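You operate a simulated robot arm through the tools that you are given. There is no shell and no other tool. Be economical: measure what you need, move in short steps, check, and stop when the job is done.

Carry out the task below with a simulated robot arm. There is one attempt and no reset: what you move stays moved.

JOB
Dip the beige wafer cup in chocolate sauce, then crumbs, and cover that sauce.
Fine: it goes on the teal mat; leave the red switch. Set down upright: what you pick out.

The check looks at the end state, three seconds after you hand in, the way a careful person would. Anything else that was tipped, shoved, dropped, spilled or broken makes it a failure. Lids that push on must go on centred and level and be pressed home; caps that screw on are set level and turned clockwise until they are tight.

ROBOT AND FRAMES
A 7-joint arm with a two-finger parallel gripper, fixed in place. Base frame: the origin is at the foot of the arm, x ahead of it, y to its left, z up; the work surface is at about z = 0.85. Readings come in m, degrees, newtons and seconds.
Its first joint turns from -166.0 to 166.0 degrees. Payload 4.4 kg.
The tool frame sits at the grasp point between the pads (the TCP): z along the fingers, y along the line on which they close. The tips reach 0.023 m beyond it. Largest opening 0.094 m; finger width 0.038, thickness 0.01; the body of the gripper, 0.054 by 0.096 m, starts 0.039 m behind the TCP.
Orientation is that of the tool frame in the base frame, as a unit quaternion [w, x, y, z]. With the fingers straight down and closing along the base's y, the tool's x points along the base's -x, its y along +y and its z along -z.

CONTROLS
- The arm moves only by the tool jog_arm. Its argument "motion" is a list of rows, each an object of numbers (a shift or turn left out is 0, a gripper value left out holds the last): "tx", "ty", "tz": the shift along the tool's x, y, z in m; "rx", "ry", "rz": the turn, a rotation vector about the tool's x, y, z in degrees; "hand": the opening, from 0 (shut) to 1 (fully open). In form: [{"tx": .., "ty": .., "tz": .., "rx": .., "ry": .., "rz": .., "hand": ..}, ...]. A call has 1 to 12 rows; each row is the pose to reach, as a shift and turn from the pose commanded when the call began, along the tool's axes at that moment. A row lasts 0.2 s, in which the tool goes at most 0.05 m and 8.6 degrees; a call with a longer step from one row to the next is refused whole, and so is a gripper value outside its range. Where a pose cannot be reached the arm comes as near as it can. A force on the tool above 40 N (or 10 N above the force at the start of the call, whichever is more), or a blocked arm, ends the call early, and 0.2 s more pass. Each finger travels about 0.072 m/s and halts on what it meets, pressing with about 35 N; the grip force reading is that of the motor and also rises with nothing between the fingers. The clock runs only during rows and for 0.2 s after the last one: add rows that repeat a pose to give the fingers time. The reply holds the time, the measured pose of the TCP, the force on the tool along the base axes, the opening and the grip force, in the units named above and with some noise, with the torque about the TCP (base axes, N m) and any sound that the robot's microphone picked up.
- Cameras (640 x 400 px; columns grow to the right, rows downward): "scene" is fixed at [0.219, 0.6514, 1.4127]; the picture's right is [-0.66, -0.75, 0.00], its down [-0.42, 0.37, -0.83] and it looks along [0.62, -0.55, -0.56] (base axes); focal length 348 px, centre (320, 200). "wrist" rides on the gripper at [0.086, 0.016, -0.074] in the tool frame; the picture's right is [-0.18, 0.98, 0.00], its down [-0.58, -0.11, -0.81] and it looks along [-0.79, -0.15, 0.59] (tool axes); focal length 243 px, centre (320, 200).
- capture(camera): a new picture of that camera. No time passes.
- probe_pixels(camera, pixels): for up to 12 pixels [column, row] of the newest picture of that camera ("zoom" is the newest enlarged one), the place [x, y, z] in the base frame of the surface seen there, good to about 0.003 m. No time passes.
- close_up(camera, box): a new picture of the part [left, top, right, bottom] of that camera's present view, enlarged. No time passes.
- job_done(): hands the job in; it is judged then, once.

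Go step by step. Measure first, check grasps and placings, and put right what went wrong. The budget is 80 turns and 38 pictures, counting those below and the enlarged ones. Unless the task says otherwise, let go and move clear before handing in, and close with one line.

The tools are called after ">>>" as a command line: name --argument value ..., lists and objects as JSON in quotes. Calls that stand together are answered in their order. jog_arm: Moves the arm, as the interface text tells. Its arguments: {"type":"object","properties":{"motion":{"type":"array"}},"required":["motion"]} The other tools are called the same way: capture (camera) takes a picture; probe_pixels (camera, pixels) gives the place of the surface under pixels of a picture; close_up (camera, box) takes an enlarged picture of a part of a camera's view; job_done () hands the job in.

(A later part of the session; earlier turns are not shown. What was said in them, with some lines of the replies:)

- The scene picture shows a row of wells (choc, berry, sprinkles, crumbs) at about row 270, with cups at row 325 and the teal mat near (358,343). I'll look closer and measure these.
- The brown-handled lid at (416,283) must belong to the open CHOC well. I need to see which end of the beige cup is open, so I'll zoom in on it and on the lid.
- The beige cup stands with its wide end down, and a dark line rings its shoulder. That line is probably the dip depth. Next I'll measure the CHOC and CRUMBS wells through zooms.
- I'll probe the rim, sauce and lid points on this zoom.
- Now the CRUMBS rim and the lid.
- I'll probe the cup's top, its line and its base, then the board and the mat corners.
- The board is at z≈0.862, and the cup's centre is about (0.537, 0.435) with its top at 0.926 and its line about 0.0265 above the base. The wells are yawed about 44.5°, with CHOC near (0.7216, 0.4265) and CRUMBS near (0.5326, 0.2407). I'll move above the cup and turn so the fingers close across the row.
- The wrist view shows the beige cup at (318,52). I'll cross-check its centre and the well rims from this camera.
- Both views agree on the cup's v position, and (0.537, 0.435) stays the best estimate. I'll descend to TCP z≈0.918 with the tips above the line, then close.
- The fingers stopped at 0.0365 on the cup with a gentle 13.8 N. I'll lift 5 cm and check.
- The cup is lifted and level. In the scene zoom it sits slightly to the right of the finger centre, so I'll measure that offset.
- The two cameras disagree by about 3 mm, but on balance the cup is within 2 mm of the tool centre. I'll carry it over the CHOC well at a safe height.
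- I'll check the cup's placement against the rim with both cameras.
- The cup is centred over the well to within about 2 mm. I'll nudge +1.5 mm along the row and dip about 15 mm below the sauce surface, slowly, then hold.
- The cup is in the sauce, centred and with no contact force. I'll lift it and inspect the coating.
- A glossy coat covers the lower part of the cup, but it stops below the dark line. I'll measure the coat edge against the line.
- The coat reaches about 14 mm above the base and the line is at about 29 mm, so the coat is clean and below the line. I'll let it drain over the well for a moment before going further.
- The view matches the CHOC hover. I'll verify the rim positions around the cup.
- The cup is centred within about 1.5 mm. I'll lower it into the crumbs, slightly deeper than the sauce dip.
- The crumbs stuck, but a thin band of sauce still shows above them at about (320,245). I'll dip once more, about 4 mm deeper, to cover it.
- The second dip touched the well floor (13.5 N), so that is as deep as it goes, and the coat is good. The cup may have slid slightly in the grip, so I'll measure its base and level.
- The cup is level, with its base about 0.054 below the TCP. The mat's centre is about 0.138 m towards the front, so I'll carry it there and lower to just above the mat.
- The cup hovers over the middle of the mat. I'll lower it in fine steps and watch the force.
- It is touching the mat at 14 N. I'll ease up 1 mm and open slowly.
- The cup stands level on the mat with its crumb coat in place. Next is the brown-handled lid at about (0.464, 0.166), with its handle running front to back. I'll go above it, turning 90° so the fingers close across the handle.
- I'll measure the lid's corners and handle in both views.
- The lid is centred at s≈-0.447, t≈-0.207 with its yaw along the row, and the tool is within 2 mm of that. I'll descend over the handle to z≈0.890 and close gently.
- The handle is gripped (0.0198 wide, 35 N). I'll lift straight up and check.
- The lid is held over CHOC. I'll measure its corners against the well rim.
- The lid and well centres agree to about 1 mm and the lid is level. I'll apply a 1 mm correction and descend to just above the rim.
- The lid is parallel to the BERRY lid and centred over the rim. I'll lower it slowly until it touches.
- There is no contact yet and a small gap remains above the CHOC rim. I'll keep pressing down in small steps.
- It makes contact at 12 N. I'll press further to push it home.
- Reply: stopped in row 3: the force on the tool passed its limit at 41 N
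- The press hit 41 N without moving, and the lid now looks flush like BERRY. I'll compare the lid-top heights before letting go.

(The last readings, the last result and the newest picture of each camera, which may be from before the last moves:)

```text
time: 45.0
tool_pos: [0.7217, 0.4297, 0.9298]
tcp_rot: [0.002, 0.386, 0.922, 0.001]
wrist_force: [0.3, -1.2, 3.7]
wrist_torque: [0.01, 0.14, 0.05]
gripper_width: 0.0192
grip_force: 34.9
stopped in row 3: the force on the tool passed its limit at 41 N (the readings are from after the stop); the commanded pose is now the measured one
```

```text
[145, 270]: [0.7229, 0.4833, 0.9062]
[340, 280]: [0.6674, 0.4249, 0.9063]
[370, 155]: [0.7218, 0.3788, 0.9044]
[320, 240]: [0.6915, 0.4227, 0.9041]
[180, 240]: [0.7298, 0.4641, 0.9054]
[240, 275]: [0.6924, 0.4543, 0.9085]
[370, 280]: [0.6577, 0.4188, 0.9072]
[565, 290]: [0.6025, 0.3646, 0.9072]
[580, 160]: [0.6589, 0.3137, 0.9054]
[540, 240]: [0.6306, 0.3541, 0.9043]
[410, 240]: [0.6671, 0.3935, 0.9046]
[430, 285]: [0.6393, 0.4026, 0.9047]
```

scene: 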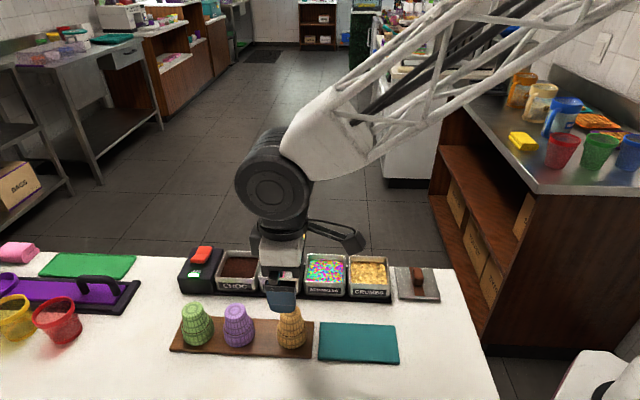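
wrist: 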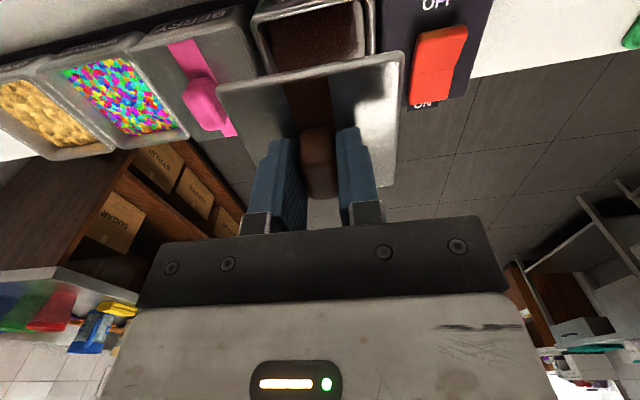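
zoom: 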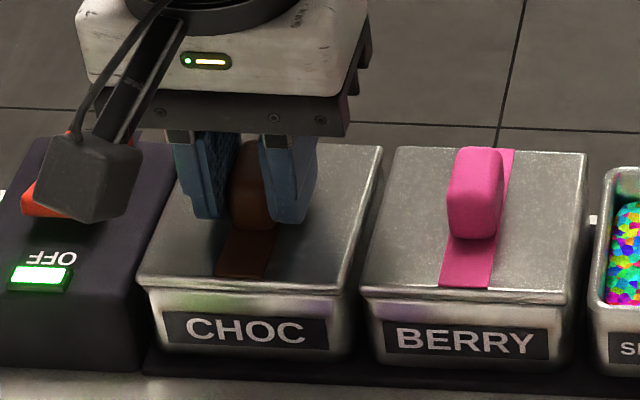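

The CHOC lid top (≈0.905) matches the BERRY lid (≈0.905) at all corners, so it is home and level. I'll release and rise clear.

>>> jog_arm --motion '[{"tz": 0, "hand": 0.2}, {"tz": 0, "hand": 0.4}, {"tz": 0, "hand": 0.5}, {"tz": 0, "hand": 0.5}, {"tz": 0, "hand": 0.5}, {"tz": -0.01}, {"tz": -0.04}, {"tz": -0.08}, {"tz": -0.12}, {"tz": -0.16}, {"tz": -0.16}]'

>>> close_up --camera "scene" --box '[160, 220, 340, 330]'

>>> capture --camera "wrist"

```text
time: 47.5
tool_pos: [0.7205, 0.4285, 1.0887]
tcp_rot: [0.0, 0.387, 0.922, 0.001]
wrist_force: [0.2, 0.7, -0.1]
wrist_torque: [0.01, -0.04, 0.0]
gripper_width: 0.0469
grip_force: 0.0
heard: snap
```

```text
3.56 times, centred on (250, 275) of scene
```

zoom: 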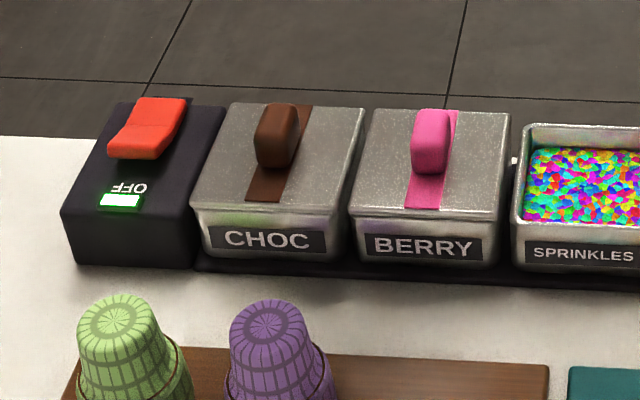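

```text
5 pictures are left
```

wrist: 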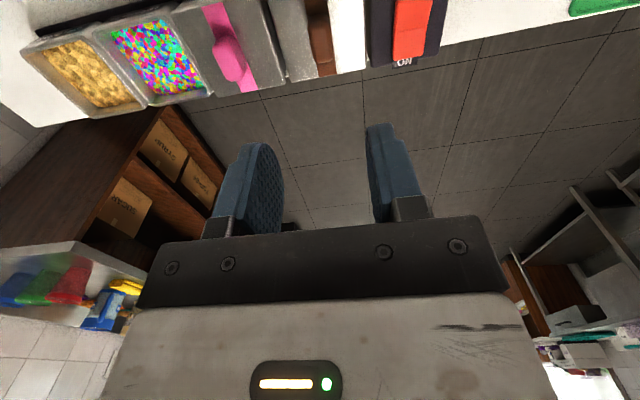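

A snap was heard and the lid looks level. I'll recheck its height and centring against BERRY.

>>> probe_pixels --camera "zoom" --pixels '[[235, 108], [360, 115], [197, 200], [338, 208], [215, 160], [330, 160], [375, 115], [505, 120], [490, 205], [470, 160], [278, 115], [432, 118]]'

>>> close_up --camera "scene" --box '[200, 245, 310, 310]'

```text
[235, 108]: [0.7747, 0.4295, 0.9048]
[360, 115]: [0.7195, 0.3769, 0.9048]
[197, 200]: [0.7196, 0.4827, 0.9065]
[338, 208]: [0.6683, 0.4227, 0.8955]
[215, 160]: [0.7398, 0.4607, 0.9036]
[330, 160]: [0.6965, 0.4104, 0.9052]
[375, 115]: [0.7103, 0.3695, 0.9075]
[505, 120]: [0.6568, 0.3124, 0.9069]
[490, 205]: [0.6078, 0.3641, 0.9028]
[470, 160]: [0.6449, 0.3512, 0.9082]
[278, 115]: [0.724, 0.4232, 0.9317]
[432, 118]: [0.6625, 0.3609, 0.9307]
```

```text
5.82 times, centred on (255, 278) of scene
```

zoom: 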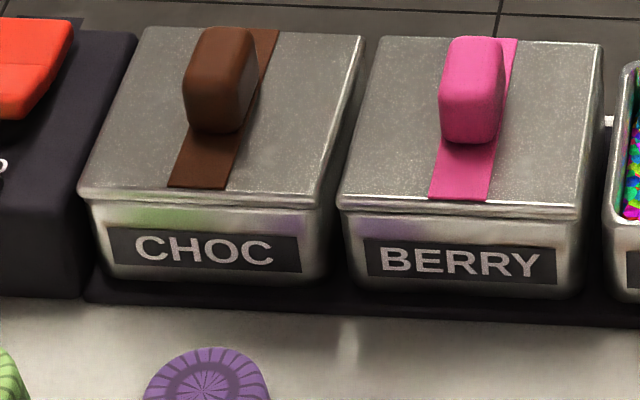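

The lid sits identically to BERRY. Because the snap came late, I'll do one confirming press on the handle top with closed fingers.

>>> jog_arm --motion '[{"tz": 0.02, "hand": 0.2}, {"tz": 0.05, "hand": 0}, {"tz": 0.085}, {"tz": 0.11}, {"tz": 0.122}, {"tz": 0.128}, {"tz": 0.131}, {"tz": 0.133}, {"tz": 0.135}, {"tz": 0.137}, {"tz": 0.139}, {"tz": 0.141}]'

```text
time: 50.0
tool_pos: [0.7198, 0.4295, 0.9514]
tcp_rot: [0.002, 0.387, 0.922, 0.003]
wrist_force: [-14.0, -9.3, 32.3]
wrist_torque: [-0.22, 0.3, -0.04]
gripper_width: 0.0
grip_force: 35.2
```

At 32 N the lid was firm with no movement and no new sound, so it is home. I'll retreat upward, clear of everything.

>>> jog_arm --motion '[{"tz": -0.01}, {"tz": -0.04}, {"tz": -0.08}, {"tz": -0.12}, {"tz": -0.16}, {"tz": -0.2}, {"tz": -0.2}]'

>>> capture --camera "scene"

>>> close_up --camera "scene" --box '[160, 235, 450, 375]'

```text
time: 51.6
tool_pos: [0.7209, 0.4296, 1.1491]
tcp_rot: [0.0, 0.387, 0.922, 0.001]
wrist_force: [1.4, -0.4, 0.1]
wrist_torque: [0.02, -0.01, 0.0]
gripper_width: 0.0
grip_force: 35.2
```

```text
3 pictures are left
```

scene: 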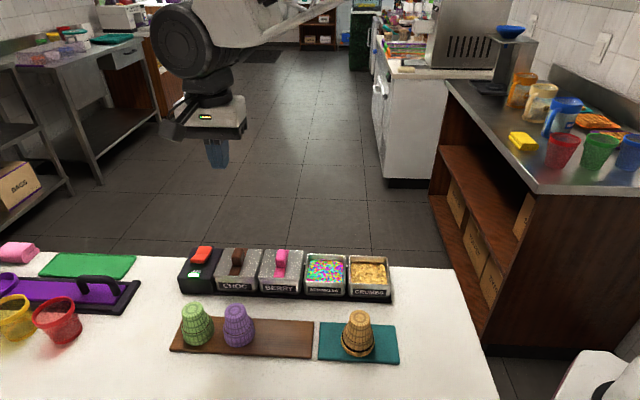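

```text
2.21 times, centred on (305, 305) of scene
```

zoom: 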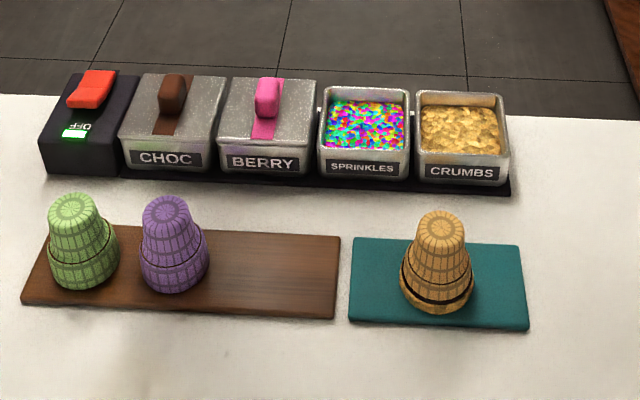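

The last pictures show the dipped beige cup standing on the teal mat, the CHOC lid seated level, and the switch and everything else undisturbed. I'll hand in.

>>> job_done

```text
The job is handed in.
```

The beige wafer cup was dipped in chocolate and then crumbs, and it stands on the teal mat wide end down, as I found it; a thin band of sauce shows above the crumbs, the CHOC lid is pressed home, and the red switch was left alone.
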